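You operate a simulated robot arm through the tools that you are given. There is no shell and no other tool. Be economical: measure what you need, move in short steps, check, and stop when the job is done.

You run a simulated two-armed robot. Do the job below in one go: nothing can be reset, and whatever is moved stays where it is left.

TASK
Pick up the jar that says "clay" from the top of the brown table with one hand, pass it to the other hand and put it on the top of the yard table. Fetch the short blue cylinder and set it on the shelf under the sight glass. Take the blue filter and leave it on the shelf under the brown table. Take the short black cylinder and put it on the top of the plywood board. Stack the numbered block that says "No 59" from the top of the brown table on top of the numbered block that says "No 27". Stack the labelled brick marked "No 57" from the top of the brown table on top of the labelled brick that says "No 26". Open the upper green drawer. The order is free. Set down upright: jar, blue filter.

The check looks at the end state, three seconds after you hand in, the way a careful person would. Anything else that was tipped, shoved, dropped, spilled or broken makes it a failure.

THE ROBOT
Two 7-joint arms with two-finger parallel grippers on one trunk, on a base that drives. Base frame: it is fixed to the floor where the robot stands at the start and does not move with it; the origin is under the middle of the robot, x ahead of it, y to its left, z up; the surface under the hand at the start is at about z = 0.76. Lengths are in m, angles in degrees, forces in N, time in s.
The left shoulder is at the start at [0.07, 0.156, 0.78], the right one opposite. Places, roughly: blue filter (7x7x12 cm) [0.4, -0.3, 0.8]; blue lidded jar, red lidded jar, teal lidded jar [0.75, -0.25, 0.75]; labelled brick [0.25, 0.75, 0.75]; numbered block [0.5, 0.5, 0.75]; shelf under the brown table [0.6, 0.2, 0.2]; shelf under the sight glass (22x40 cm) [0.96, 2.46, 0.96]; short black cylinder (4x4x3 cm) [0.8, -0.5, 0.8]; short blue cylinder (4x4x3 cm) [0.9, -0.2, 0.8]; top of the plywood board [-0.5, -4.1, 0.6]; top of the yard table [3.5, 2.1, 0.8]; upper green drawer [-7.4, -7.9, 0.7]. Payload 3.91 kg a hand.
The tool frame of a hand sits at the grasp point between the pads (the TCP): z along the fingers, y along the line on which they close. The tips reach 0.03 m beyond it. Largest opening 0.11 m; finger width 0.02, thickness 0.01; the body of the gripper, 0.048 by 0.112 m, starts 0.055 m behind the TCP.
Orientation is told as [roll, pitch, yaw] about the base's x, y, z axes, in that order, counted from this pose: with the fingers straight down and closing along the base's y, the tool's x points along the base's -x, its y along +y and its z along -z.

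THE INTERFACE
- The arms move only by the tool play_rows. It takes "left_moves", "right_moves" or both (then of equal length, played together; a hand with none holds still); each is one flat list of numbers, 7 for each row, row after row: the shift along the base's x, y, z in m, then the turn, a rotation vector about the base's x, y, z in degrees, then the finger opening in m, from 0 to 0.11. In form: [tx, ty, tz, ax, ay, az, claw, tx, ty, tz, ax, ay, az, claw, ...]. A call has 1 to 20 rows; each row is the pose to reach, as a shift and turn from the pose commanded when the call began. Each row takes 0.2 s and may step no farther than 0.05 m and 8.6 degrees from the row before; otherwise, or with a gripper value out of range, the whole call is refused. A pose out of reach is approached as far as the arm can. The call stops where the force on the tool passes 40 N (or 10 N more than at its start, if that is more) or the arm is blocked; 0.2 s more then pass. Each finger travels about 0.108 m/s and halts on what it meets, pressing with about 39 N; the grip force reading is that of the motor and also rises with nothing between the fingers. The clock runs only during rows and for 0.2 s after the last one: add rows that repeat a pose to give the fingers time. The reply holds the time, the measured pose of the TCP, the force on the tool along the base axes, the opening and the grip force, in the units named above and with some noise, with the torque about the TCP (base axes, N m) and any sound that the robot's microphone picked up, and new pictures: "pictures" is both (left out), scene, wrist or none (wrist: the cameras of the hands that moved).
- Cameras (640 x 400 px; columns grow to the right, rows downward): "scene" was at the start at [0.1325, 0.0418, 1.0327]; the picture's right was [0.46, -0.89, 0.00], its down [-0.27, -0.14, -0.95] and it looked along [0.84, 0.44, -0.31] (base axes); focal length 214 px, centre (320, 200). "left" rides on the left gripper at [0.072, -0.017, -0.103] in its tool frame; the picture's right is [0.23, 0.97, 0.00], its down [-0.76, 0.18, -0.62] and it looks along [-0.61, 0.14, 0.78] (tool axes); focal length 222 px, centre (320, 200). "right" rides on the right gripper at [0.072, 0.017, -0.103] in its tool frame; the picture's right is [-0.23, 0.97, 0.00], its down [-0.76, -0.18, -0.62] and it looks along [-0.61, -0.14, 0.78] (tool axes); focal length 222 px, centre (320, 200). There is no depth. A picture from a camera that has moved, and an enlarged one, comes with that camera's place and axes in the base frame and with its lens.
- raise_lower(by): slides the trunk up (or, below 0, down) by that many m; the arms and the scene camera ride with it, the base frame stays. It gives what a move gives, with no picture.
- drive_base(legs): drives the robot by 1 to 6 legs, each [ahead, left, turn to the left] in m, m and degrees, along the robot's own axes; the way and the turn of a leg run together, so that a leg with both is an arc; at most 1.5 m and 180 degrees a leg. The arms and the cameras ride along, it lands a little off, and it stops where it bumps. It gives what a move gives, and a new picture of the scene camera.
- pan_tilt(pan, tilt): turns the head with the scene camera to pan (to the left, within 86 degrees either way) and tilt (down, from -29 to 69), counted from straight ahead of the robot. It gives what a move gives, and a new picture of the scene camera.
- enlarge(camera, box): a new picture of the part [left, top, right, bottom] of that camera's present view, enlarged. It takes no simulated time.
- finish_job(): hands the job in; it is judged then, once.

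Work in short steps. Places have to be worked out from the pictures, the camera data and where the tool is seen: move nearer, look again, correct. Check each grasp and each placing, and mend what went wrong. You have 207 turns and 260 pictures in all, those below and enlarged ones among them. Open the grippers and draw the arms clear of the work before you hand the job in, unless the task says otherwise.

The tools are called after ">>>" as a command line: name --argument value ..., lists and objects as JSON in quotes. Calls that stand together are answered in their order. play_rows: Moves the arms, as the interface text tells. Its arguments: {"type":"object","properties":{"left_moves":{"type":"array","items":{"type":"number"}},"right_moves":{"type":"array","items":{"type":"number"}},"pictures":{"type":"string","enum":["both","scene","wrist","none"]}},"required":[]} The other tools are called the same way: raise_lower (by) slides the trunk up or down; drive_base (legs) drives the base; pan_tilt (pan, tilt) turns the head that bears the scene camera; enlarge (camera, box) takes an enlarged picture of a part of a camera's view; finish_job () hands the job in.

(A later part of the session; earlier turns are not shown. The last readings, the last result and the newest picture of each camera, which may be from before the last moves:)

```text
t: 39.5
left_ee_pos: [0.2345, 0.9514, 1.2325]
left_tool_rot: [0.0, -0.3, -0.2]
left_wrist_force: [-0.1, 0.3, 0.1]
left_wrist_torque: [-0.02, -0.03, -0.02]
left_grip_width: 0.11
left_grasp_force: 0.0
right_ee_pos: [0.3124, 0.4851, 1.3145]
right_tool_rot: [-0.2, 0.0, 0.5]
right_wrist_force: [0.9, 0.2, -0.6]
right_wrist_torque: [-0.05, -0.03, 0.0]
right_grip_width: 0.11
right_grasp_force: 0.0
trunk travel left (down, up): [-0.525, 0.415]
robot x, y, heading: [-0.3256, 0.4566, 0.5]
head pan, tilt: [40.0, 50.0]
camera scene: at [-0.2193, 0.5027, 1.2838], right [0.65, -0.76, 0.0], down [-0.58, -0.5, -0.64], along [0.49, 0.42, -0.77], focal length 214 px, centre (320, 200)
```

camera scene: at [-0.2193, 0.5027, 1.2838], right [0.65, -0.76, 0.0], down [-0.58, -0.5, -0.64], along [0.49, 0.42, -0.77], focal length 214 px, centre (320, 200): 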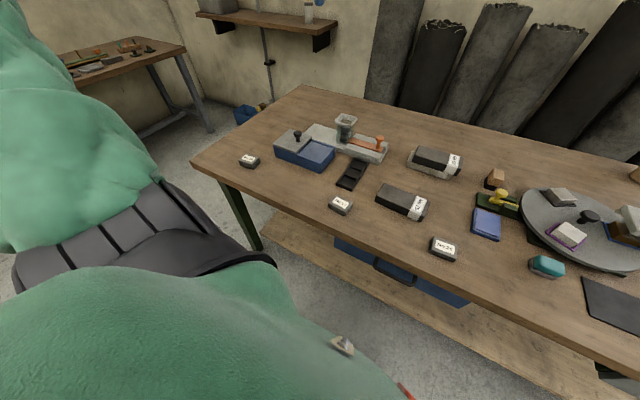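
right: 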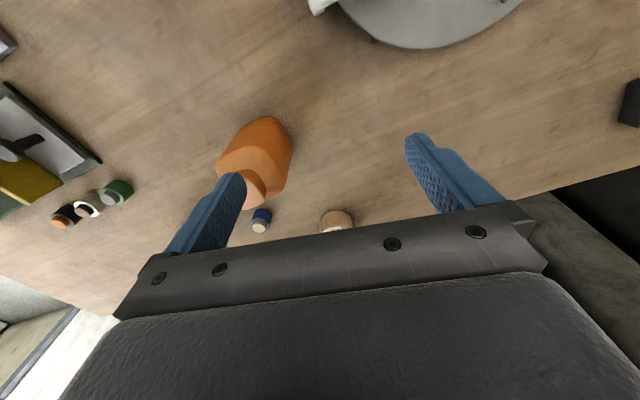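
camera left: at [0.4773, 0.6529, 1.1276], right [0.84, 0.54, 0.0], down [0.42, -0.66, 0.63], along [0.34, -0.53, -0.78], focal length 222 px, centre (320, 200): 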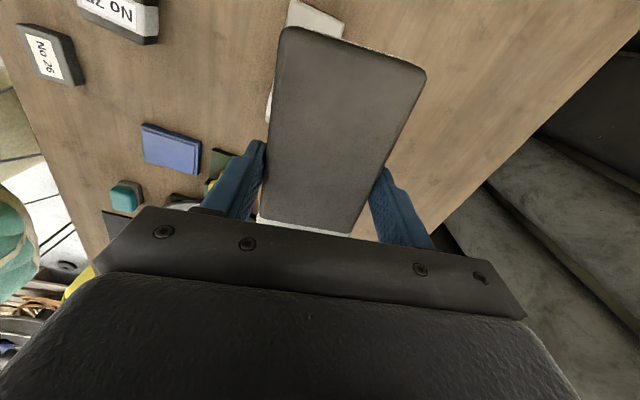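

Bring the left hand over No 57, turned +8°.

>>> play_rows --left_moves '[-0.012, -0.03, -0.031, 0, 0, 1, 0.11, -0.025, -0.06, -0.062, 0, 0, 2, 0.11, -0.038, -0.09, -0.094, 0, 0, 3, 0.11, -0.05, -0.12, -0.125, 0, 0, 4, 0.11, -0.062, -0.15, -0.156, 0, 0, 5, 0.11, -0.075, -0.18, -0.188, 0, 0, 6, 0.11, -0.088, -0.21, -0.22, 0, 0, 7, 0.11, -0.1, -0.235, -0.25, 0, 0, 8, 0.11, -0.1, -0.235, -0.25, 0, 0, 8, 0.11]' --pictures "wrist"

```text
t: 41.5
left_ee_pos: [0.1352, 0.7178, 0.9826]
left_tool_rot: [0.0, -0.1, 7.9]
left_wrist_force: [0.0, 0.0, 0.3]
left_wrist_torque: [0.0, -0.03, 0.01]
left_grip_width: 0.1097
left_grasp_force: 0.0
right_ee_pos: [0.313, 0.4849, 1.314]
right_tool_rot: [-0.2, 0.0, 0.4]
right_wrist_force: [0.2, 0.0, 0.9]
right_wrist_torque: [0.0, 0.0, -0.01]
right_grip_width: 0.1098
right_grasp_force: 0.0
trunk travel left (down, up): [-0.525, 0.415]
robot x, y, heading: [-0.3264, 0.452, 0.4]
head pan, tilt: [40.0, 50.0]
camera left: at [0.0649, 0.6906, 1.0872], right [-0.36, 0.93, 0.0], down [0.73, 0.28, 0.63], along [0.58, 0.22, -0.78], focal length 222 px, centre (320, 200)
```

left: 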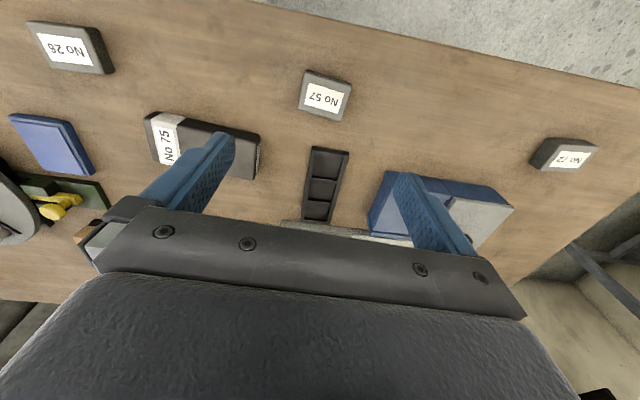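

No 57 at (0.130,0.721), axis 99°. Descend and grip along its length.

>>> play_rows --left_moves '[-0.004, 0.003, -0.045, 0, 0, 1, 0.11, -0.005, 0.003, -0.09, 0, 0, 1, 0.11, -0.005, 0.003, -0.13, 0, 0, 1, 0.11, -0.005, 0.003, -0.165, 0, 0, 1, 0.11, -0.005, 0.003, -0.187, 0, 0, 1, 0.11, -0.005, 0.003, -0.187, 0, 0, 1, 0.08, -0.005, 0.003, -0.187, 0, 0, 1, 0.05, -0.005, 0.003, -0.187, 0, 0, 1, 0.03, -0.005, 0.003, -0.187, 0, 0, 1, 0.03]' --pictures "wrist"

```text
t: 43.5
left_ee_pos: [0.1317, 0.7197, 0.7954]
left_tool_rot: [0.1, -0.2, 8.8]
left_wrist_force: [-0.6, -0.1, -0.3]
left_wrist_torque: [-0.01, -0.03, 0.0]
left_grip_width: 0.0616
left_grasp_force: 39.2
left hand out of reach, approached as far as the arm can: row 2, 3
right_ee_pos: [0.314, 0.4837, 1.3134]
right_tool_rot: [-0.3, 0.0, 0.4]
right_wrist_force: [-0.1, 0.1, -0.5]
right_wrist_torque: [0.01, 0.04, 0.0]
right_grip_width: 0.11
right_grasp_force: 0.0
trunk travel left (down, up): [-0.525, 0.415]
robot x, y, heading: [-0.3271, 0.4524, 0.5]
head pan, tilt: [40.0, 50.0]
camera left: at [0.0608, 0.6918, 0.8993], right [-0.37, 0.93, 0.0], down [0.72, 0.29, 0.63], along [0.58, 0.23, -0.78], focal length 222 px, centre (320, 200)
```

left: 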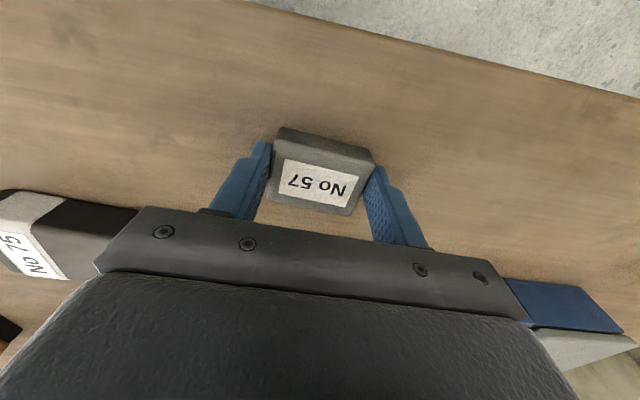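

Gripped centrally (0.062). Lift and carry toward No 26, moving the right hand to the right out of the way.

>>> play_rows --left_moves '[0, 0, 0.04, 0, 0, 0, 0.03, 0, 0, 0.08, 0, 0, 0, 0.03, 0, 0, 0.12, 0, 0, 0, 0.03, 0.005, -0.03, 0.15, 0, 0, 1, 0.03, 0.01, -0.07, 0.15, 0, 0, 2, 0.03, 0.02, -0.11, 0.15, 0, 0, 4, 0.03, 0.03, -0.15, 0.15, 0, 0, 6, 0.03, 0.04, -0.19, 0.15, 0, 0, 8, 0.03, 0.045, -0.23, 0.15, 0, 0, 9, 0.03, 0.045, -0.23, 0.15, 0, 0, 9, 0.03]' --right_moves '[0, -0.04, 0, 0, 0, 0, 0.11, 0, -0.08, 0, 0, 0, 0, 0.11, 0, -0.12, 0, 0, 0, 0, 0.11, 0, -0.16, 0, 0, 0, 0, 0.11, 0, -0.2, 0, 0, 0, 0, 0.11, 0, -0.24, 0, 0, 0, 0, 0.11, 0, -0.28, 0, 0, 0, 0, 0.11, 0, -0.28, 0, 0, 0, 0, 0.11, 0, -0.28, 0, 0, 0, 0, 0.11, 0, -0.28, 0, 0, 0, 0, 0.11]' --pictures "scene"

>>> enlarge --camera "scene" --box '[400, 215, 480, 275]'

```text
t: 45.7
left_ee_pos: [0.1758, 0.4892, 0.9463]
left_tool_rot: [0.1, -0.4, 17.9]
left_wrist_force: [-0.4, 0.5, -0.5]
left_wrist_torque: [-0.03, -0.04, -0.01]
left_grip_width: 0.0614
left_grasp_force: 39.3
left hand out of reach, approached as far as the arm can: row 2, 3
right_ee_pos: [0.3123, 0.2047, 1.3153]
right_tool_rot: [-0.2, 0.0, 0.5]
right_wrist_force: [-0.9, -0.4, 0.4]
right_wrist_torque: [0.0, -0.01, 0.02]
right_grip_width: 0.1101
right_grasp_force: 0.1
trunk travel left (down, up): [-0.525, 0.415]
robot x, y, heading: [-0.3245, 0.4549, 0.6]
head pan, tilt: [40.0, 50.0]
camera scene: at [-0.2194, 0.5024, 1.284], right [0.65, -0.76, 0.0], down [-0.58, -0.5, -0.64], along [0.49, 0.42, -0.77], focal length 214 px, centre (320, 200)
```

scene: 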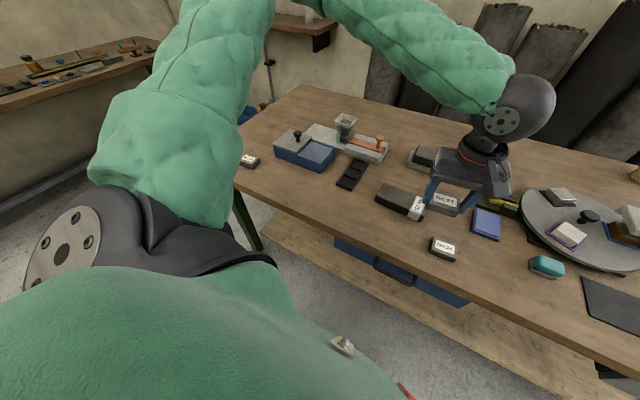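

```text
6.67 times, centred on (440, 245) of scene
camera zoom: at [-0.2194, 0.5024, 1.284], right [0.65, -0.76, 0.0], down [-0.58, -0.5, -0.64], along [0.49, 0.42, -0.77], focal length 1430 px, centre (-480, -100)
```

zoom: 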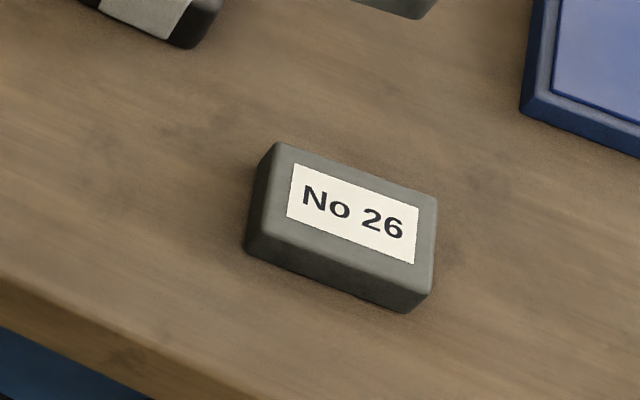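

No 26: centre (0.183,0.430), axis 108°, matches the hand yaw. Move over and lower to just above.

>>> play_rows --left_moves '[0.004, -0.03, -0.02, 0, 0, 0, 0.03, 0.007, -0.059, -0.04, 0, 0, 0, 0.03, 0.007, -0.059, -0.08, 0, 0, 0, 0.03, 0.007, -0.059, -0.108, 0, 0, 0, 0.03, 0.007, -0.059, -0.108, 0, 0, 0, 0.03]' --pictures "none"

>>> enlarge --camera "scene" --box '[400, 195, 500, 275]'

```text
t: 46.9
left_ee_pos: [0.1842, 0.5047, 0.872]
left_tool_rot: [-0.1, -0.3, 17.9]
left_wrist_force: [-0.6, -0.3, -1.0]
left_wrist_torque: [-0.02, 0.02, 0.0]
left_grip_width: 0.0616
left_grasp_force: 39.3
left hand out of reach, approached as far as the arm can: row 1, 2, 3, 4, 5
right_ee_pos: [0.3151, 0.2044, 1.3143]
right_tool_rot: [-0.1, 0.1, 0.4]
right_wrist_force: [0.3, -0.7, 0.0]
right_wrist_torque: [0.0, -0.02, 0.01]
right_grip_width: 0.1101
right_grasp_force: 0.1
trunk travel left (down, up): [-0.525, 0.415]
robot x, y, heading: [-0.3265, 0.4555, 0.5]
head pan, tilt: [40.0, 50.0]
```

```text
5.00 times, centred on (450, 235) of scene
camera zoom: at [-0.2177, 0.5021, 1.2837], right [0.65, -0.76, 0.0], down [-0.58, -0.5, -0.64], along [0.49, 0.42, -0.77], focal length 1072 px, centre (-330, 25)
```

zoom: 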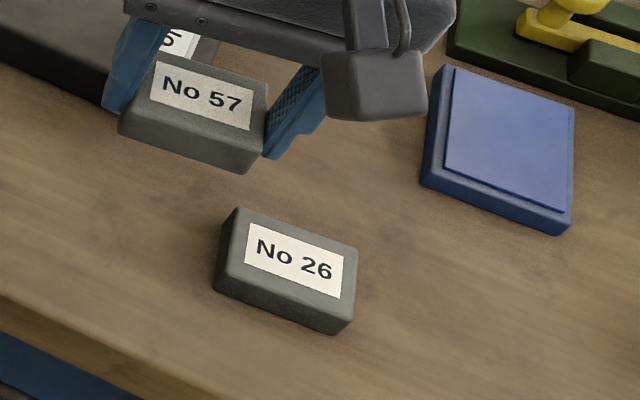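

The pose is out of the left arm's reach (too far to its inner side). I lift, then shift the robot 0.22 m to the right.

>>> play_rows --left_moves '[0, 0, 0.04, 0, 0, 0, 0.03, 0, 0, 0.08, 0, 0, 0, 0.03]' --pictures "none"

>>> drive_base --legs '[[-0.05, -0.22, 0]]'

```text
t: 47.5
left_ee_pos: [0.1818, 0.5058, 0.9534]
left_tool_rot: [0.0, -0.2, 17.8]
left_wrist_force: [-0.2, 0.2, -0.8]
left_wrist_torque: [0.0, 0.0, 0.01]
left_grip_width: 0.0614
left_grasp_force: 38.8
right_ee_pos: [0.3132, 0.2028, 1.3139]
right_tool_rot: [-0.1, 0.0, 0.4]
right_wrist_force: [-0.1, 0.2, -0.1]
right_wrist_torque: [0.04, -0.05, 0.02]
right_grip_width: 0.1101
right_grasp_force: 0.0
trunk travel left (down, up): [-0.525, 0.415]
robot x, y, heading: [-0.3275, 0.4513, 0.3]
head pan, tilt: [40.0, 50.0]
```

```text
t: 49.2
left_ee_pos: [0.132, 0.2837, 0.9526]
left_tool_rot: [0.1, -0.2, 17.7]
left_wrist_force: [0.1, 0.0, -1.0]
left_wrist_torque: [0.02, 0.02, 0.0]
left_grip_width: 0.0612
left_grasp_force: 38.2
right_ee_pos: [0.2646, -0.021, 1.3132]
right_tool_rot: [-0.1, 0.1, 0.3]
right_wrist_force: [0.0, -0.6, 0.2]
right_wrist_torque: [-0.01, 0.0, 0.01]
right_grip_width: 0.1099
right_grasp_force: 0.0
trunk travel left (down, up): [-0.525, 0.415]
robot x, y, heading: [-0.3764, 0.2308, 0.1]
head pan, tilt: [40.0, 50.0]
camera scene: at [-0.2674, 0.2789, 1.2838], right [0.65, -0.76, 0.0], down [-0.58, -0.5, -0.64], along [0.49, 0.42, -0.77], focal length 214 px, centre (320, 200)
```

scene: 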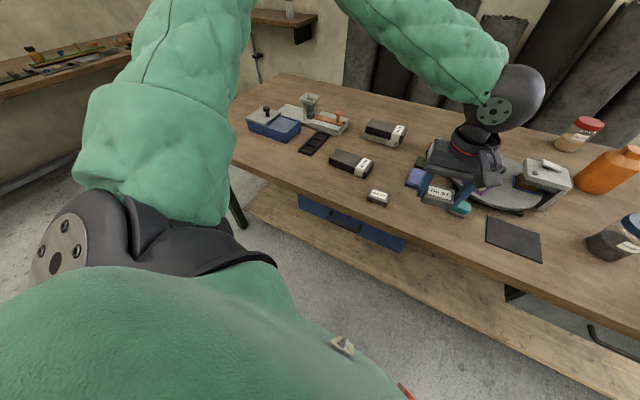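

Now move over No 26 at height, and check.

>>> play_rows --left_moves '[0.013, 0.037, 0, 0, 0, 0, 0.03, 0.026, 0.074, 0, 0, 0, 0, 0.03, 0.039, 0.11, -0.02, 0, 0, 0, 0.03, 0.051, 0.146, -0.04, 0, 0, 0, 0.03, 0.051, 0.146, -0.08, 0, 0, 0, 0.03, 0.051, 0.146, -0.105, 0, 0, 0, 0.03, 0.051, 0.146, -0.105, 0, 0, 0, 0.03]' --pictures "none"

>>> enlarge --camera "scene" --box '[330, 150, 420, 222]'

```text
t: 50.9
left_ee_pos: [0.1827, 0.4288, 0.8485]
left_tool_rot: [0.1, -0.2, 17.8]
left_wrist_force: [-0.1, 0.0, -1.0]
left_wrist_torque: [0.01, -0.02, 0.02]
left_grip_width: 0.0612
left_grasp_force: 39.0
right_ee_pos: [0.2642, -0.0193, 1.3132]
right_tool_rot: [-0.1, -0.1, 0.4]
right_wrist_force: [0.1, -0.2, 0.6]
right_wrist_torque: [0.03, -0.01, -0.01]
right_grip_width: 0.1098
right_grasp_force: 0.0
trunk travel left (down, up): [-0.525, 0.415]
robot x, y, heading: [-0.3755, 0.2332, 0.3]
head pan, tilt: [40.0, 50.0]
```

```text
5.56 times, centred on (375, 186) of scene
camera zoom: at [-0.2673, 0.2796, 1.2838], right [0.65, -0.76, 0.0], down [-0.58, -0.5, -0.64], along [0.49, 0.42, -0.77], focal length 1192 px, centre (14, 278)
```

zoom: 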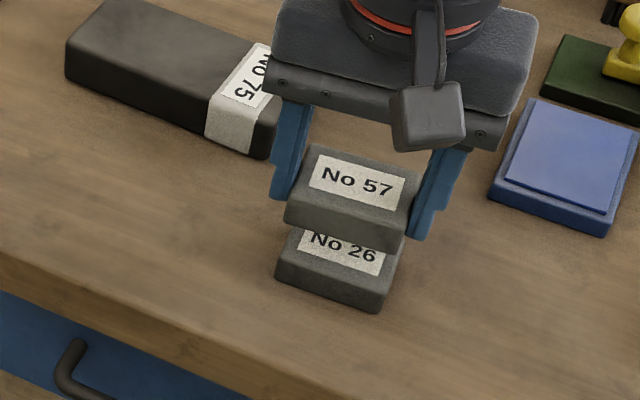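

Alignment looks right to within a couple of mm. Lower gently until contact.

>>> play_rows --left_moves '[0, 0, -0.01, 0, 0, 0, 0.03, 0, 0, -0.017, 0, 0, 0, 0.03, 0, 0, -0.02, 0, 0, 0, 0.03, 0, 0, -0.022, 0, 0, 0, 0.03]' --pictures "none"

>>> enlarge --camera "scene" --box '[345, 160, 405, 208]'

```text
t: 51.9
left_ee_pos: [0.1839, 0.4295, 0.8244]
left_tool_rot: [0.1, -0.1, 17.8]
left_wrist_force: [0.5, -0.5, -1.4]
left_wrist_torque: [0.01, 0.0, -0.04]
left_grip_width: 0.0609
left_grasp_force: 38.4
right_ee_pos: [0.2651, -0.0184, 1.3138]
right_tool_rot: [-0.1, 0.1, 0.3]
right_wrist_force: [0.0, 0.0, 0.0]
right_wrist_torque: [0.02, -0.01, 0.0]
right_grip_width: 0.11
right_grasp_force: 0.1
trunk travel left (down, up): [-0.525, 0.415]
robot x, y, heading: [-0.3785, 0.2278, 0.0]
head pan, tilt: [40.0, 50.0]
```

```text
8.33 times, centred on (375, 184) of scene
camera zoom: at [-0.2671, 0.2799, 1.2838], right [0.65, -0.76, 0.0], down [-0.58, -0.5, -0.64], along [0.49, 0.42, -0.77], focal length 1787 px, centre (-138, 333)
```

zoom: 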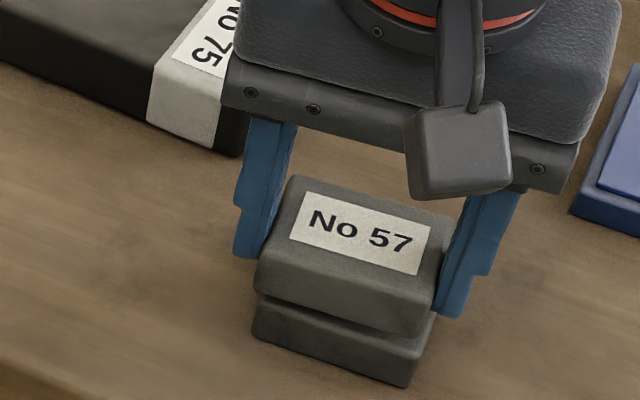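

Nearly touching and well aligned. Continue 2 mm at a time.

>>> play_rows --left_moves '[0, 0, -0.002, 0, 0, 0, 0.03, 0, 0, -0.004, 0, 0, 0, 0.03, 0, 0, -0.004, 0, 0, 0, 0.03]' --pictures "none"

```text
t: 52.6
left_ee_pos: [0.1843, 0.4304, 0.8218]
left_tool_rot: [0.1, -0.2, 17.8]
left_wrist_force: [0.3, 0.5, 0.5]
left_wrist_torque: [0.03, 0.0, -0.02]
left_grip_width: 0.0611
left_grasp_force: 39.1
right_ee_pos: [0.2654, -0.0182, 1.3132]
right_tool_rot: [0.0, 0.0, 0.3]
right_wrist_force: [1.1, 0.6, 1.1]
right_wrist_torque: [-0.02, -0.03, -0.01]
right_grip_width: 0.1101
right_grasp_force: 0.1
trunk travel left (down, up): [-0.525, 0.415]
robot x, y, heading: [-0.3768, 0.2293, 0.0]
head pan, tilt: [40.0, 50.0]
```

>>> play_rows --left_moves '[0, 0, -0.002, 0, 0, 0, 0.03, 0, 0, -0.003, 0, 0, 0, 0.03, 0, 0, -0.003, 0, 0, 0, 0.03]' --pictures "none"

```text
t: 53.5
left_ee_pos: [0.1833, 0.4299, 0.818]
left_tool_rot: [0.2, -0.3, 17.9]
left_wrist_force: [-0.2, -0.4, 0.0]
left_wrist_torque: [0.0, -0.01, 0.0]
left_grip_width: 0.0612
left_grasp_force: 39.0
right_ee_pos: [0.2655, -0.0193, 1.3144]
right_tool_rot: [-0.1, 0.0, 0.3]
right_wrist_force: [0.3, 0.3, -0.6]
right_wrist_torque: [-0.01, -0.02, 0.02]
right_grip_width: 0.11
right_grasp_force: 0.0
trunk travel left (down, up): [-0.525, 0.415]
robot x, y, heading: [-0.3727, 0.2271, 0.3]
head pan, tilt: [40.0, 50.0]
```

>>> play_rows --left_moves '[0, 0, -0.002, 0, 0, 0, 0.03, 0, 0, -0.002, 0, 0, 0, 0.03]' --pictures "none"

>>> enlarge --camera "scene" --box '[345, 160, 405, 208]'

```text
t: 54.0
left_ee_pos: [0.1838, 0.4301, 0.817]
left_tool_rot: [0.1, -0.2, 17.8]
left_wrist_force: [0.4, -0.6, 3.3]
left_wrist_torque: [-0.12, -0.08, 0.03]
left_grip_width: 0.061
left_grasp_force: 39.1
right_ee_pos: [0.2644, -0.0197, 1.3127]
right_tool_rot: [-0.1, 0.0, 0.3]
right_wrist_force: [-0.3, 0.3, 0.5]
right_wrist_torque: [0.01, 0.03, 0.01]
right_grip_width: 0.1101
right_grasp_force: 0.1
trunk travel left (down, up): [-0.525, 0.415]
robot x, y, heading: [-0.3778, 0.2334, 0.2]
head pan, tilt: [40.0, 50.0]
```

```text
8.33 times, centred on (375, 184) of scene
camera zoom: at [-0.2673, 0.2799, 1.2839], right [0.65, -0.76, 0.0], down [-0.58, -0.5, -0.64], along [0.49, 0.42, -0.77], focal length 1787 px, centre (-138, 333)
```

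zoom: 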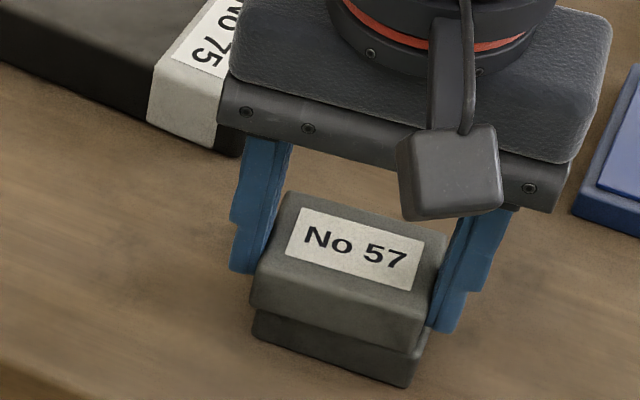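

In contact, aligned. Release and lift.

>>> play_rows --left_moves '[0, 0, 0, 0, 0, 0, 0.08, 0, 0, 0, 0, 0, 0, 0.11, 0, 0, 0, 0, 0, 0, 0.11, 0, 0, 0.03, 0, 0, 0, 0.11, 0, 0, 0.07, 0, 0, 0, 0.11, 0, 0, 0.12, 0, 0, 0, 0.11, 0, 0, 0.165, 0, 0, 0, 0.11, 0, 0, 0.21, 0, 0, -4, 0.11, 0, 0, 0.25, 0, 0, -8, 0.11, 0, 0, 0.29, 0, 0, -12, 0.11, 0, 0, 0.33, 0, 0, -18, 0.11]' --pictures "none"

>>> enlarge --camera "scene" --box '[345, 160, 405, 208]'

>>> pan_tilt --pan -25 --tilt 30

```text
t: 56.5
left_ee_pos: [0.183, 0.4291, 1.1468]
left_tool_rot: [0.1, -0.2, -0.3]
left_wrist_force: [0.1, 0.6, 1.1]
left_wrist_torque: [-0.01, 0.01, 0.01]
left_grip_width: 0.1103
left_grasp_force: 0.2
right_ee_pos: [0.2632, -0.0185, 1.3138]
right_tool_rot: [-0.1, 0.0, 0.3]
right_wrist_force: [-0.3, -0.8, -0.4]
right_wrist_torque: [-0.03, -0.02, 0.02]
right_grip_width: 0.1101
right_grasp_force: 0.0
trunk travel left (down, up): [-0.525, 0.415]
robot x, y, heading: [-0.3739, 0.2336, 0.0]
head pan, tilt: [40.0, 50.0]
```

```text
8.33 times, centred on (375, 184) of scene
camera zoom: at [-0.2679, 0.2798, 1.2838], right [0.65, -0.76, 0.0], down [-0.58, -0.5, -0.64], along [0.49, 0.42, -0.77], focal length 1787 px, centre (-138, 333)
```

zoom: 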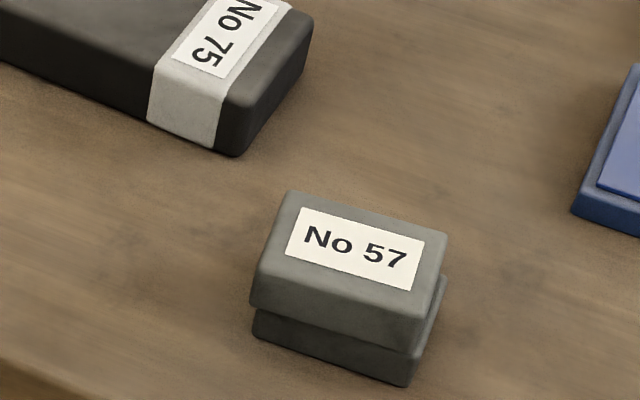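

```text
t: 57.8
left_ee_pos: [0.1842, 0.4294, 1.1465]
left_tool_rot: [0.1, -0.2, -0.2]
left_wrist_force: [-0.1, -0.1, -1.9]
left_wrist_torque: [0.02, -0.01, -0.01]
left_grip_width: 0.11
left_grasp_force: 0.1
right_ee_pos: [0.2643, -0.0193, 1.3127]
right_tool_rot: [-0.1, 0.0, 0.4]
right_wrist_force: [-0.1, -0.5, -0.4]
right_wrist_torque: [0.04, 0.02, 0.0]
right_grip_width: 0.11
right_grasp_force: 0.1
trunk travel left (down, up): [-0.525, 0.415]
robot x, y, heading: [-0.3752, 0.2296, 0.2]
head pan, tilt: [-25.0, 30.0]
camera scene: at [-0.2438, 0.1925, 1.3133], right [-0.42, -0.91, 0.0], down [-0.46, 0.21, -0.87], along [0.79, -0.36, -0.5], focal length 214 px, centre (320, 200)
```

scene: 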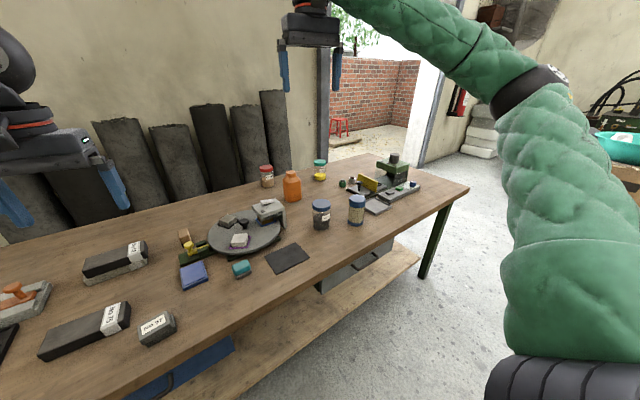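

Both stacks are fine. Next the blue filter at about (0.39,−0.27): drive so it is in the right hand's reach, then look at it and at the shelf under the table.

>>> drive_base --legs '[[0.0, -0.33, 0], [0.22, 0, 0]]'

>>> pan_tilt --pan -25 --tilt 50

```text
t: 61.3
left_ee_pos: [0.4079, 0.1003, 1.1461]
left_tool_rot: [0.1, -0.1, -0.3]
left_wrist_force: [0.1, 0.0, 0.2]
left_wrist_torque: [0.01, 0.01, -0.01]
left_grip_width: 0.1101
left_grasp_force: 0.1
right_ee_pos: [0.4885, -0.3483, 1.3131]
right_tool_rot: [0.0, 0.1, 0.1]
right_wrist_force: [0.2, -0.5, 0.5]
right_wrist_torque: [-0.01, 0.02, 0.02]
right_grip_width: 0.11
right_grasp_force: 0.1
trunk travel left (down, up): [-0.525, 0.415]
robot x, y, heading: [-0.1533, -0.0979, 0.4]
head pan, tilt: [-25.0, 30.0]
camera scene: at [-0.0207, -0.1365, 1.3132], right [-0.42, -0.91, 0.0], down [-0.46, 0.21, -0.87], along [0.79, -0.36, -0.5], focal length 214 px, centre (320, 200)
```

scene: 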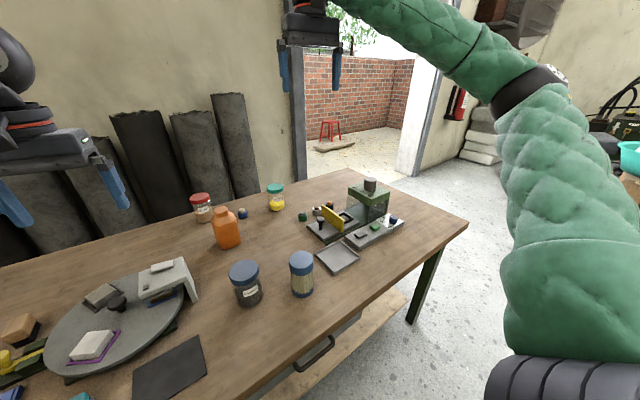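

```text
t: 62.1
left_ee_pos: [0.4071, 0.1013, 1.146]
left_tool_rot: [0.2, -0.2, -0.1]
left_wrist_force: [0.3, 0.7, 0.3]
left_wrist_torque: [0.04, -0.02, -0.02]
left_grip_width: 0.1102
left_grasp_force: 0.2
right_ee_pos: [0.485, -0.3485, 1.3142]
right_tool_rot: [-0.1, 0.0, 0.3]
right_wrist_force: [-0.6, 0.7, 0.1]
right_wrist_torque: [0.02, -0.01, -0.02]
right_grip_width: 0.1099
right_grasp_force: 0.0
trunk travel left (down, up): [-0.525, 0.415]
robot x, y, heading: [-0.1559, -0.0981, 0.2]
head pan, tilt: [-25.0, 50.0]
camera scene: at [-0.0344, -0.131, 1.2839], right [-0.42, -0.91, 0.0], down [-0.7, 0.32, -0.64], along [0.58, -0.27, -0.77], focal length 214 px, centre (320, 200)
```

scene: 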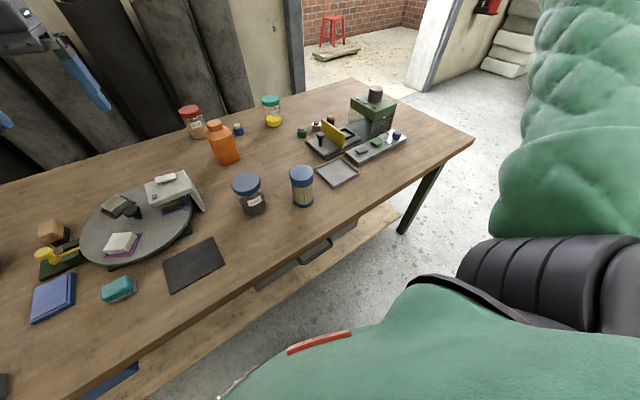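

Good overview. I enlarge the small-items region and the filter.

>>> enlarge --camera "scene" --box '[170, 80, 410, 220]'

>>> enlarge --camera "scene" --box '[290, 85, 410, 160]'

```text
2.67 times, centred on (290, 150) of scene
camera zoom: at [-0.0344, -0.131, 1.2839], right [-0.42, -0.91, 0.0], down [-0.7, 0.32, -0.64], along [0.58, -0.27, -0.77], focal length 572 px, centre (400, 333)
```

zoom: 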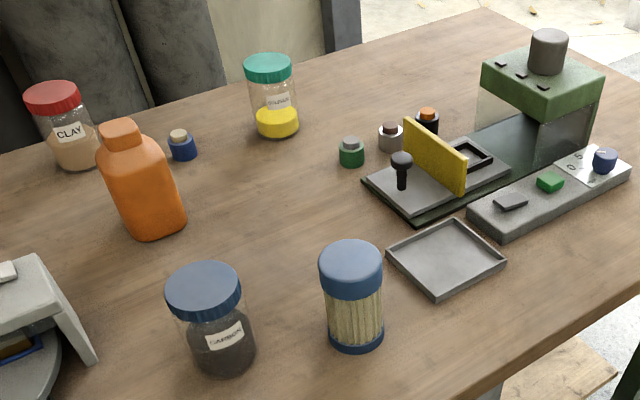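

```text
5.33 times, centred on (350, 122) of scene
camera zoom: at [-0.0344, -0.131, 1.2839], right [-0.42, -0.91, 0.0], down [-0.7, 0.32, -0.64], along [0.58, -0.27, -0.77], focal length 1144 px, centre (160, 613)
```

zoom: 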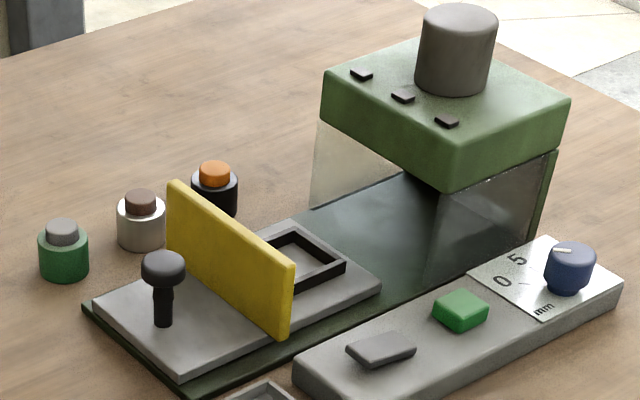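

The blue cylinder is at ≈(0.85,−0.16), the black one (orange top) ≈(0.74,−0.54), the clay jar ≈(0.91,0.0), the filter ≈(0.385,−0.267). I back up 0.1 m for arm room and bring the right hand, tilted 45° forward, above and in front of the filter.

>>> drive_base --legs '[[-0.1, 0.0, 0]]'

>>> play_rows --right_moves '[-0.008, 0.01, -0.04, 0, -6, 0, 0.11, -0.016, 0.02, -0.08, 0, -12, 0, 0.11, -0.024, 0.03, -0.12, 0, -18, 0, 0.11, -0.032, 0.04, -0.16, 0, -24, 0, 0.11, -0.04, 0.05, -0.2, 0, -30, 0, 0.11, -0.048, 0.06, -0.24, 0, -36, 0, 0.11, -0.056, 0.07, -0.28, 0, -41, 0, 0.11, -0.065, 0.08, -0.32, 0, -45, 0, 0.11, -0.065, 0.08, -0.34, 0, -45, 0, 0.11]' --pictures "both"

```text
t: 63.2
left_ee_pos: [0.3047, 0.1001, 1.1465]
left_tool_rot: [0.0, -0.2, -0.2]
left_wrist_force: [-0.9, 0.2, 0.2]
left_wrist_torque: [0.0, -0.06, -0.04]
left_grip_width: 0.11
left_grasp_force: 0.1
right_ee_pos: [0.3859, -0.3479, 1.3141]
right_tool_rot: [-0.2, 0.0, 0.3]
right_wrist_force: [-0.5, -0.3, 0.6]
right_wrist_torque: [-0.03, -0.06, 0.05]
right_grip_width: 0.1101
right_grasp_force: 0.0
trunk travel left (down, up): [-0.525, 0.415]
robot x, y, heading: [-0.2511, -0.0991, 0.5]
head pan, tilt: [-25.0, 50.0]
camera scene: at [-0.1354, -0.1316, 1.2839], right [-0.42, -0.91, 0.0], down [-0.7, 0.32, -0.64], along [0.58, -0.27, -0.77], focal length 214 px, centre (320, 200)
```

scene: 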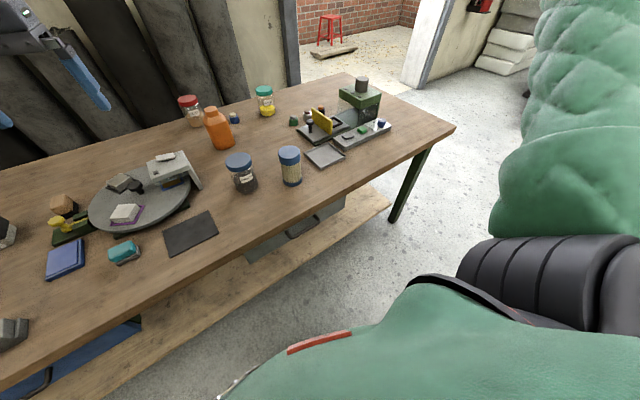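

```text
t: 65.2
left_ee_pos: [0.3057, 0.0991, 1.1469]
left_tool_rot: [0.1, -0.2, -0.2]
left_wrist_force: [-0.3, 0.1, 0.0]
left_wrist_torque: [0.04, 0.0, 0.03]
left_grip_width: 0.11
left_grasp_force: 0.0
right_ee_pos: [0.3391, -0.2647, 0.9761]
right_tool_rot: [-0.5, -45.0, 0.4]
right_wrist_force: [-0.3, -0.4, 0.4]
right_wrist_torque: [0.02, 0.02, -0.01]
right_grip_width: 0.11
right_grasp_force: 0.1
right hand out of reach, approached as far as the arm can: row 8, 9
trunk travel left (down, up): [-0.525, 0.415]
robot x, y, heading: [-0.2614, -0.0978, 0.3]
head pan, tilt: [-25.0, 50.0]
camera scene: at [-0.1347, -0.1321, 1.2839], right [-0.42, -0.91, 0.0], down [-0.7, 0.32, -0.64], along [0.58, -0.27, -0.77], focal length 214 px, centre (320, 200)
camera right: at [0.2128, -0.249, 0.9987], right [0.16, 0.98, 0.16], down [0.1, -0.17, 0.98], along [0.98, -0.14, -0.12], focal length 222 px, centre (320, 200)
```

scene: 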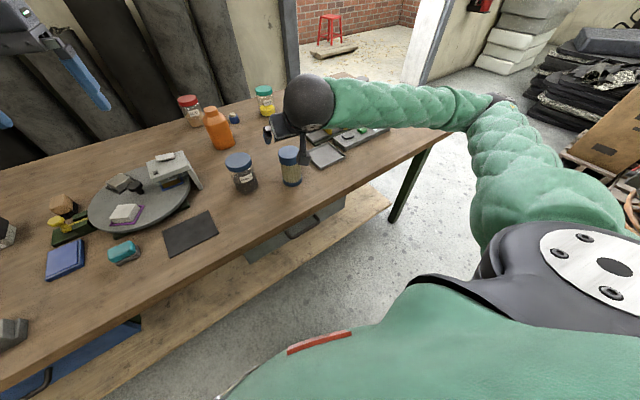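
right: 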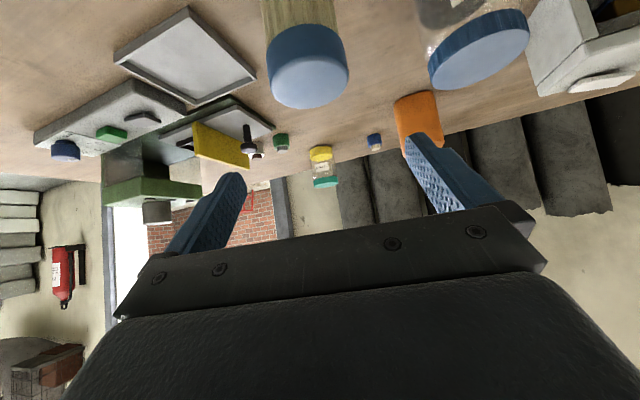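

Filter confirmed at ≈(0.38,−0.267). Move over it, remaining high, then check.

>>> play_rows --right_moves '[0.02, -0.002, -0.02, 0, 0, 0, 0.11, 0.04, -0.003, -0.04, 0, 0, 0, 0.11, 0.04, -0.003, -0.06, 0, 0, 0, 0.11]' --pictures "wrist"

```text
t: 66.0
left_ee_pos: [0.3065, 0.0986, 1.1454]
left_tool_rot: [0.1, -0.2, -0.2]
left_wrist_force: [-0.1, -0.3, 0.2]
left_wrist_torque: [-0.01, 0.0, 0.01]
left_grip_width: 0.1099
left_grasp_force: 0.0
right_ee_pos: [0.3788, -0.2677, 0.9157]
right_tool_rot: [-0.4, -44.9, 0.2]
right_wrist_force: [-0.6, -0.4, -0.2]
right_wrist_torque: [0.01, -0.02, 0.02]
right_grip_width: 0.11
right_grasp_force: 0.1
trunk travel left (down, up): [-0.525, 0.415]
robot x, y, heading: [-0.2499, -0.0997, 0.3]
head pan, tilt: [-25.0, 50.0]
camera right: at [0.2523, -0.2517, 0.938], right [0.16, 0.98, 0.16], down [0.1, -0.17, 0.98], along [0.98, -0.14, -0.12], focal length 222 px, centre (320, 200)
```

right: 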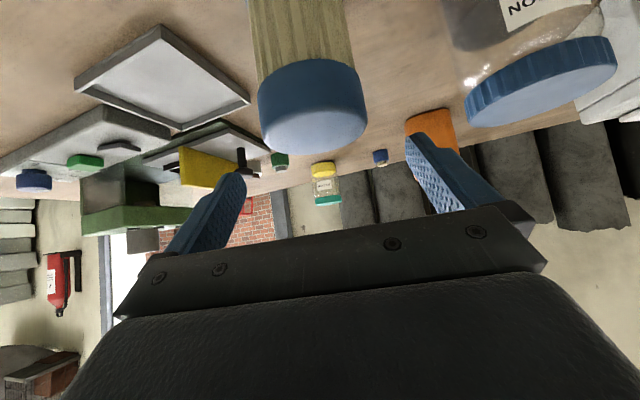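

Descend to TCP z≈0.848 around the filter.

>>> play_rows --right_moves '[-0.005, 0.001, -0.025, 0, 0, 0, 0.11, -0.009, 0.002, -0.05, 0, 0, 0, 0.11, -0.009, 0.002, -0.068, 0, 0, 0, 0.11]' --pictures "wrist"

```text
t: 66.8
left_ee_pos: [0.3066, 0.0997, 1.1471]
left_tool_rot: [0.1, -0.3, -0.2]
left_wrist_force: [0.6, -1.1, -0.5]
left_wrist_torque: [0.01, 0.02, 0.05]
left_grip_width: 0.1098
left_grasp_force: 0.0
right_ee_pos: [0.3691, -0.2666, 0.8456]
right_tool_rot: [-0.4, -44.9, 0.4]
right_wrist_force: [-0.5, 0.2, -0.2]
right_wrist_torque: [0.01, 0.01, -0.01]
right_grip_width: 0.1103
right_grasp_force: 0.1
trunk travel left (down, up): [-0.525, 0.415]
robot x, y, heading: [-0.2534, -0.0991, 0.4]
head pan, tilt: [-25.0, 50.0]
camera right: at [0.2441, -0.25, 0.8696], right [0.16, 0.97, 0.16], down [0.1, -0.17, 0.98], along [0.98, -0.14, -0.12], focal length 222 px, centre (320, 200)
```

right: 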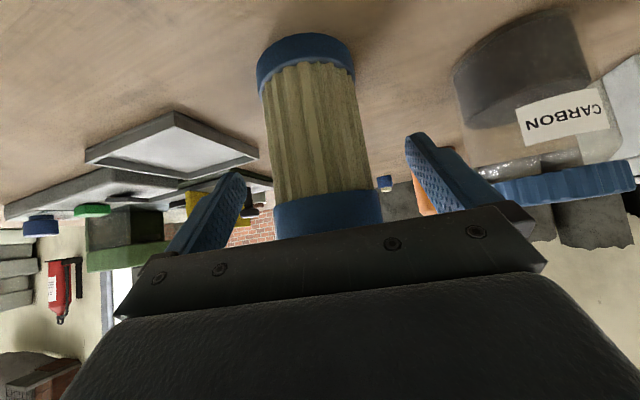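

The filter is between the fingers. Close.

>>> play_rows --right_moves '[0, 0, 0, 0, 0, 0, 0.09, 0, 0, 0, 0, 0, 0, 0.06, 0, 0, 0, 0, 0, 0, 0.04, 0, 0, 0, 0, 0, 0, 0.04]' --pictures "wrist"

```text
t: 67.8
left_ee_pos: [0.307, 0.0996, 1.1468]
left_tool_rot: [0.1, -0.1, -0.2]
left_wrist_force: [0.1, -0.4, 0.2]
left_wrist_torque: [0.0, -0.01, 0.02]
left_grip_width: 0.1102
left_grasp_force: 0.0
right_ee_pos: [0.3689, -0.2657, 0.8466]
right_tool_rot: [-0.5, -45.0, 0.5]
right_wrist_force: [0.3, -1.1, 0.2]
right_wrist_torque: [0.03, 0.0, -0.03]
right_grip_width: 0.0676
right_grasp_force: 39.5
trunk travel left (down, up): [-0.525, 0.415]
robot x, y, heading: [-0.2489, -0.1003, 0.2]
head pan, tilt: [-25.0, 50.0]
camera right: at [0.244, -0.2499, 0.8698], right [0.16, 0.98, 0.15], down [0.1, -0.17, 0.98], along [0.98, -0.14, -0.12], focal length 222 px, centre (320, 200)
```

right: 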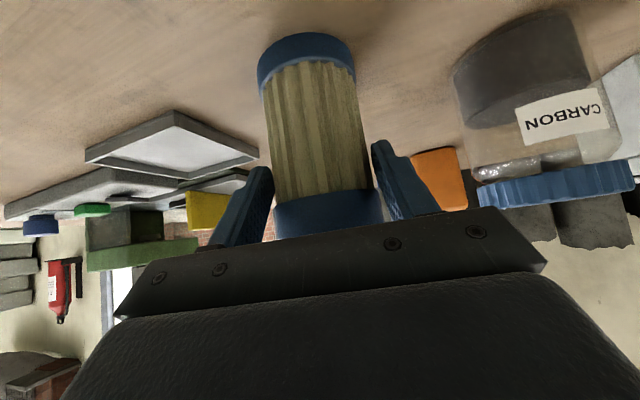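

Gripped (0.068). Lift the filter; at the same time move the left hand up and out to the left. Then back away from the table and lower the trunk.

>>> play_rows --right_moves '[0, 0, 0.03, 0, 0, 0, 0.04, 0, 0, 0.06, 0, 0, 0, 0.04, 0, 0, 0.09, 0, 0, 0, 0.04, 0, 0, 0.12, 0, 0, 0, 0.04, 0, 0, 0.12, 0, 0, 0, 0.04, 0, 0, 0.12, 0, 0, 0, 0.04, 0, 0, 0.12, 0, 0, 0, 0.04, 0, 0, 0.12, 0, 0, 0, 0.04, 0, 0, 0.12, 0, 0, 0, 0.04, 0, 0, 0.12, 0, 0, 0, 0.04]' --left_moves '[-0.015, 0.03, 0.03, 0, 0, 0, 0.11, -0.03, 0.06, 0.06, 0, 0, 0, 0.11, -0.045, 0.09, 0.09, 0, 0, 0, 0.11, -0.06, 0.12, 0.12, 0, 0, 0, 0.11, -0.075, 0.15, 0.15, 0, 0, 0, 0.11, -0.09, 0.18, 0.18, 0, 0, 0, 0.11, -0.105, 0.21, 0.21, 0, 0, 0, 0.11, -0.12, 0.24, 0.24, 0, 0, 0, 0.11, -0.135, 0.27, 0.27, 0, 0, 0, 0.11, -0.15, 0.3, 0.3, 0, 0, 0, 0.11]' --pictures "none"

>>> drive_base --legs '[[-0.5, 0.0, 0]]'

```text
t: 70.0
left_ee_pos: [0.1554, 0.3989, 1.4475]
left_tool_rot: [0.0, -0.1, -0.3]
left_wrist_force: [-1.5, 0.0, -0.6]
left_wrist_torque: [0.01, -0.04, 0.0]
left_grip_width: 0.11
left_grasp_force: 0.0
right_ee_pos: [0.3688, -0.266, 0.9668]
right_tool_rot: [-0.5, -44.9, 0.5]
right_wrist_force: [0.4, -0.2, -2.6]
right_wrist_torque: [0.0, 0.06, 0.01]
right_grip_width: 0.0672
right_grasp_force: 38.7
trunk travel left (down, up): [-0.525, 0.415]
robot x, y, heading: [-0.2528, -0.0968, 0.1]
head pan, tilt: [-25.0, 50.0]
```

```text
t: 73.0
left_ee_pos: [-0.348, 0.3968, 1.446]
left_tool_rot: [0.1, -0.3, -0.1]
left_wrist_force: [-1.0, -0.8, 0.4]
left_wrist_torque: [-0.01, -0.03, 0.03]
left_grip_width: 0.1098
left_grasp_force: 0.1
right_ee_pos: [-0.1332, -0.2685, 0.9673]
right_tool_rot: [-0.5, -45.1, 0.5]
right_wrist_force: [-0.6, -0.3, -3.6]
right_wrist_torque: [0.0, 0.02, 0.01]
right_grip_width: 0.067
right_grasp_force: 38.7
trunk travel left (down, up): [-0.525, 0.415]
robot x, y, heading: [-0.7599, -0.1028, 0.5]
head pan, tilt: [-25.0, 50.0]
camera scene: at [-0.6373, -0.1345, 1.2839], right [-0.42, -0.91, 0.0], down [-0.7, 0.32, -0.64], along [0.58, -0.27, -0.77], focal length 214 px, centre (320, 200)
```

scene: 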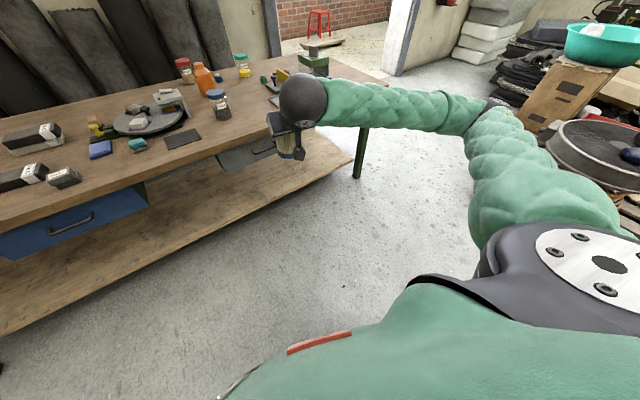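

The shelf under the table is free between the drawers. Lower the trunk and look under the table.

>>> raise_lower --by -0.48

>>> pan_tilt --pan 0 --tilt 20

```text
refused: -0.48 is not a number from -0.4 to 0.4
```

```text
t: 74.0
left_ee_pos: [-0.3478, 0.3965, 1.4467]
left_tool_rot: [0.1, -0.2, -0.3]
left_wrist_force: [0.2, -0.5, -1.1]
left_wrist_torque: [0.02, -0.02, 0.02]
left_grip_width: 0.1102
left_grasp_force: 0.2
right_ee_pos: [-0.1325, -0.2679, 0.9654]
right_tool_rot: [-0.6, -44.9, 0.5]
right_wrist_force: [-0.4, 0.0, -1.4]
right_wrist_torque: [-0.04, 0.06, -0.02]
right_grip_width: 0.0673
right_grasp_force: 39.4
trunk travel left (down, up): [-0.525, 0.415]
robot x, y, heading: [-0.7606, -0.1014, 0.4]
head pan, tilt: [0.0, 20.0]
camera scene: at [-0.6135, -0.1018, 1.3293], right [0.01, -1.0, 0.0], down [-0.34, 0.0, -0.94], along [0.94, 0.01, -0.34], focal length 214 px, centre (320, 200)
```

scene: 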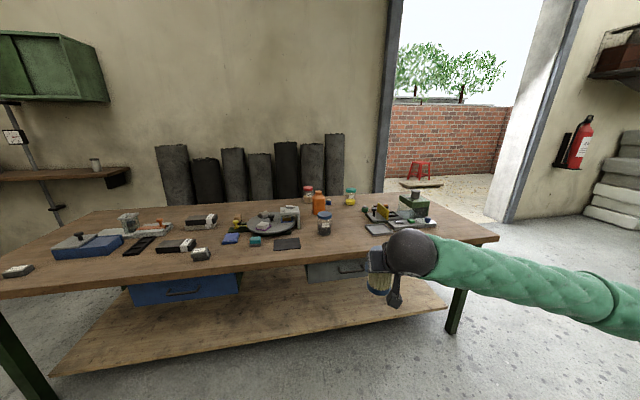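

>>> raise_lower --by -0.3

>>> raise_lower --by -0.2

>>> pan_tilt --pan 0 --tilt 15

```text
t: 77.0
left_ee_pos: [-0.3474, 0.3971, 1.1463]
left_tool_rot: [0.0, -0.3, -0.2]
left_wrist_force: [0.2, -0.1, 0.1]
left_wrist_torque: [0.04, 0.0, -0.01]
left_grip_width: 0.1103
left_grasp_force: 0.2
right_ee_pos: [-0.1312, -0.2677, 0.6659]
right_tool_rot: [-0.4, -45.0, 0.5]
right_wrist_force: [-0.3, -0.4, -3.0]
right_wrist_torque: [-0.02, 0.02, 0.02]
right_grip_width: 0.0671
right_grasp_force: 38.4
trunk travel left (down, up): [-0.225, 0.715]
robot x, y, heading: [-0.7565, -0.1018, 0.6]
head pan, tilt: [0.0, 20.0]
```

```text
t: 79.1
left_ee_pos: [-0.3466, 0.397, 0.9462]
left_tool_rot: [0.1, -0.2, -0.2]
left_wrist_force: [0.6, 0.9, 0.1]
left_wrist_torque: [0.07, 0.03, 0.03]
left_grip_width: 0.11
left_grasp_force: 0.1
right_ee_pos: [-0.1325, -0.2692, 0.4669]
right_tool_rot: [-0.5, -45.0, 0.5]
right_wrist_force: [-0.7, 0.2, -3.4]
right_wrist_torque: [-0.01, 0.04, -0.01]
right_grip_width: 0.0671
right_grasp_force: 38.5
trunk travel left (down, up): [-0.025, 0.915]
robot x, y, heading: [-0.7557, -0.1008, 0.3]
head pan, tilt: [0.0, 20.0]
```

```text
t: 79.8
left_ee_pos: [-0.3477, 0.3971, 0.9454]
left_tool_rot: [0.1, -0.2, -0.1]
left_wrist_force: [0.3, -0.1, -0.6]
left_wrist_torque: [-0.01, -0.03, 0.0]
left_grip_width: 0.1099
left_grasp_force: 0.1
right_ee_pos: [-0.1326, -0.2677, 0.4664]
right_tool_rot: [-0.5, -45.1, 0.5]
right_wrist_force: [-0.1, -1.4, -3.0]
right_wrist_torque: [-0.01, 0.03, -0.03]
right_grip_width: 0.0673
right_grasp_force: 38.9
trunk travel left (down, up): [-0.025, 0.915]
robot x, y, heading: [-0.7579, -0.1016, 0.4]
head pan, tilt: [0.0, 15.0]
camera scene: at [-0.6133, -0.1018, 0.8375], right [0.01, -1.0, 0.0], down [-0.26, 0.0, -0.97], along [0.97, 0.01, -0.26], focal length 214 px, centre (320, 200)
```

scene: 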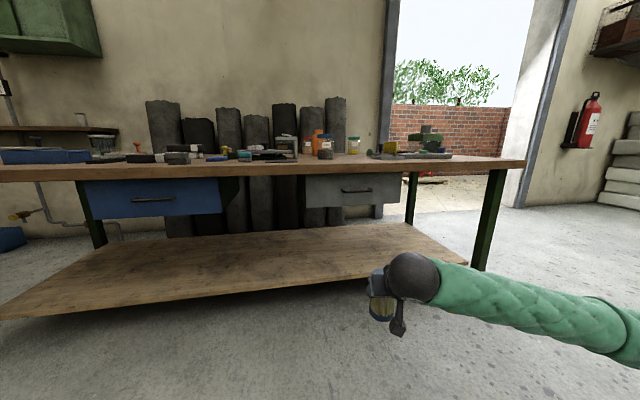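

The shelf top is at z≈0.14 (front edge x≈0.3–0.4), drawers' undersides at ≈0.58. I lower the hand to TCP 0.30 and drive forward partway.

>>> play_rows --right_moves '[0, 0, -0.04, 0, 0, 0, 0.04, 0, 0, -0.08, 0, 0, 0, 0.04, 0, 0, -0.12, 0, 0, 0, 0.04, 0, 0, -0.165, 0, 0, 0, 0.04]' --pictures "none"

>>> drive_base --legs '[[0.35, 0.0, 0]]'

>>> pan_tilt --pan -20 --tilt 30

```text
t: 80.8
left_ee_pos: [-0.3479, 0.3972, 0.9464]
left_tool_rot: [0.2, -0.3, -0.1]
left_wrist_force: [-0.1, 0.8, -0.6]
left_wrist_torque: [-0.02, 0.0, -0.03]
left_grip_width: 0.1097
left_grasp_force: 0.0
right_ee_pos: [-0.1329, -0.2704, 0.3004]
right_tool_rot: [-0.5, -45.0, 0.5]
right_wrist_force: [0.0, -0.3, -2.3]
right_wrist_torque: [-0.02, 0.04, -0.01]
right_grip_width: 0.0672
right_grasp_force: 39.4
trunk travel left (down, up): [-0.025, 0.915]
robot x, y, heading: [-0.752, -0.1001, 0.4]
head pan, tilt: [0.0, 15.0]
```

```text
t: 83.0
left_ee_pos: [0.0002, 0.4006, 0.9464]
left_tool_rot: [0.1, -0.1, -0.2]
left_wrist_force: [-0.4, 0.2, -1.0]
left_wrist_torque: [-0.01, -0.01, -0.03]
left_grip_width: 0.1102
left_grasp_force: 0.1
right_ee_pos: [0.2157, -0.2671, 0.3008]
right_tool_rot: [-0.5, -45.0, 0.5]
right_wrist_force: [0.1, -0.6, -3.1]
right_wrist_torque: [0.0, 0.03, -0.03]
right_grip_width: 0.0673
right_grasp_force: 38.6
trunk travel left (down, up): [-0.025, 0.915]
robot x, y, heading: [-0.4078, -0.097, 0.6]
head pan, tilt: [0.0, 15.0]
camera scene: at [-0.2652, -0.099, 0.8375], right [0.01, -1.0, 0.0], down [-0.26, 0.0, -0.97], along [0.97, 0.01, -0.26], focal length 214 px, centre (320, 200)
```

scene: 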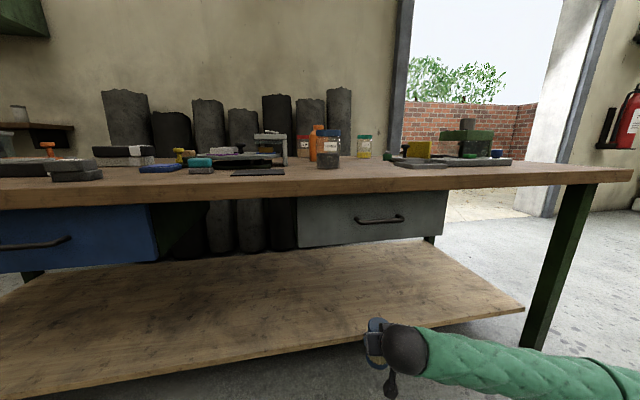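

```text
t: 83.9
left_ee_pos: [0.0003, 0.4, 0.9469]
left_tool_rot: [0.1, -0.2, -0.1]
left_wrist_force: [0.1, -0.1, -0.2]
left_wrist_torque: [-0.01, -0.01, 0.03]
left_grip_width: 0.11
left_grasp_force: 0.0
right_ee_pos: [0.2144, -0.2653, 0.3009]
right_tool_rot: [-0.4, -45.1, 0.6]
right_wrist_force: [0.4, 0.5, -3.0]
right_wrist_torque: [0.0, 0.03, 0.0]
right_grip_width: 0.0673
right_grasp_force: 38.6
trunk travel left (down, up): [-0.025, 0.915]
robot x, y, heading: [-0.4069, -0.1, 0.3]
head pan, tilt: [-20.0, 30.0]
camera scene: at [-0.2733, -0.1299, 0.8133], right [-0.33, -0.94, 0.0], down [-0.47, 0.17, -0.87], along [0.82, -0.29, -0.5], focal length 214 px, centre (320, 200)
```

scene: 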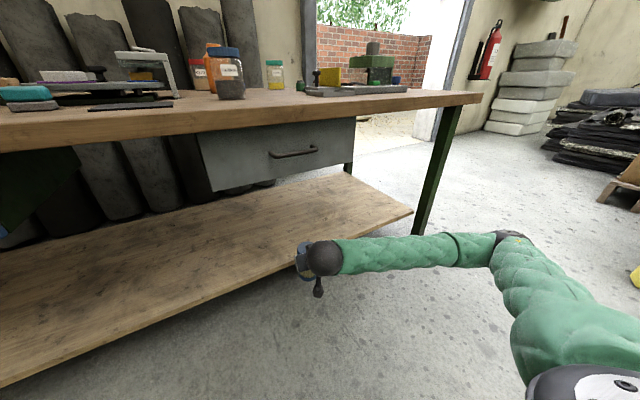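

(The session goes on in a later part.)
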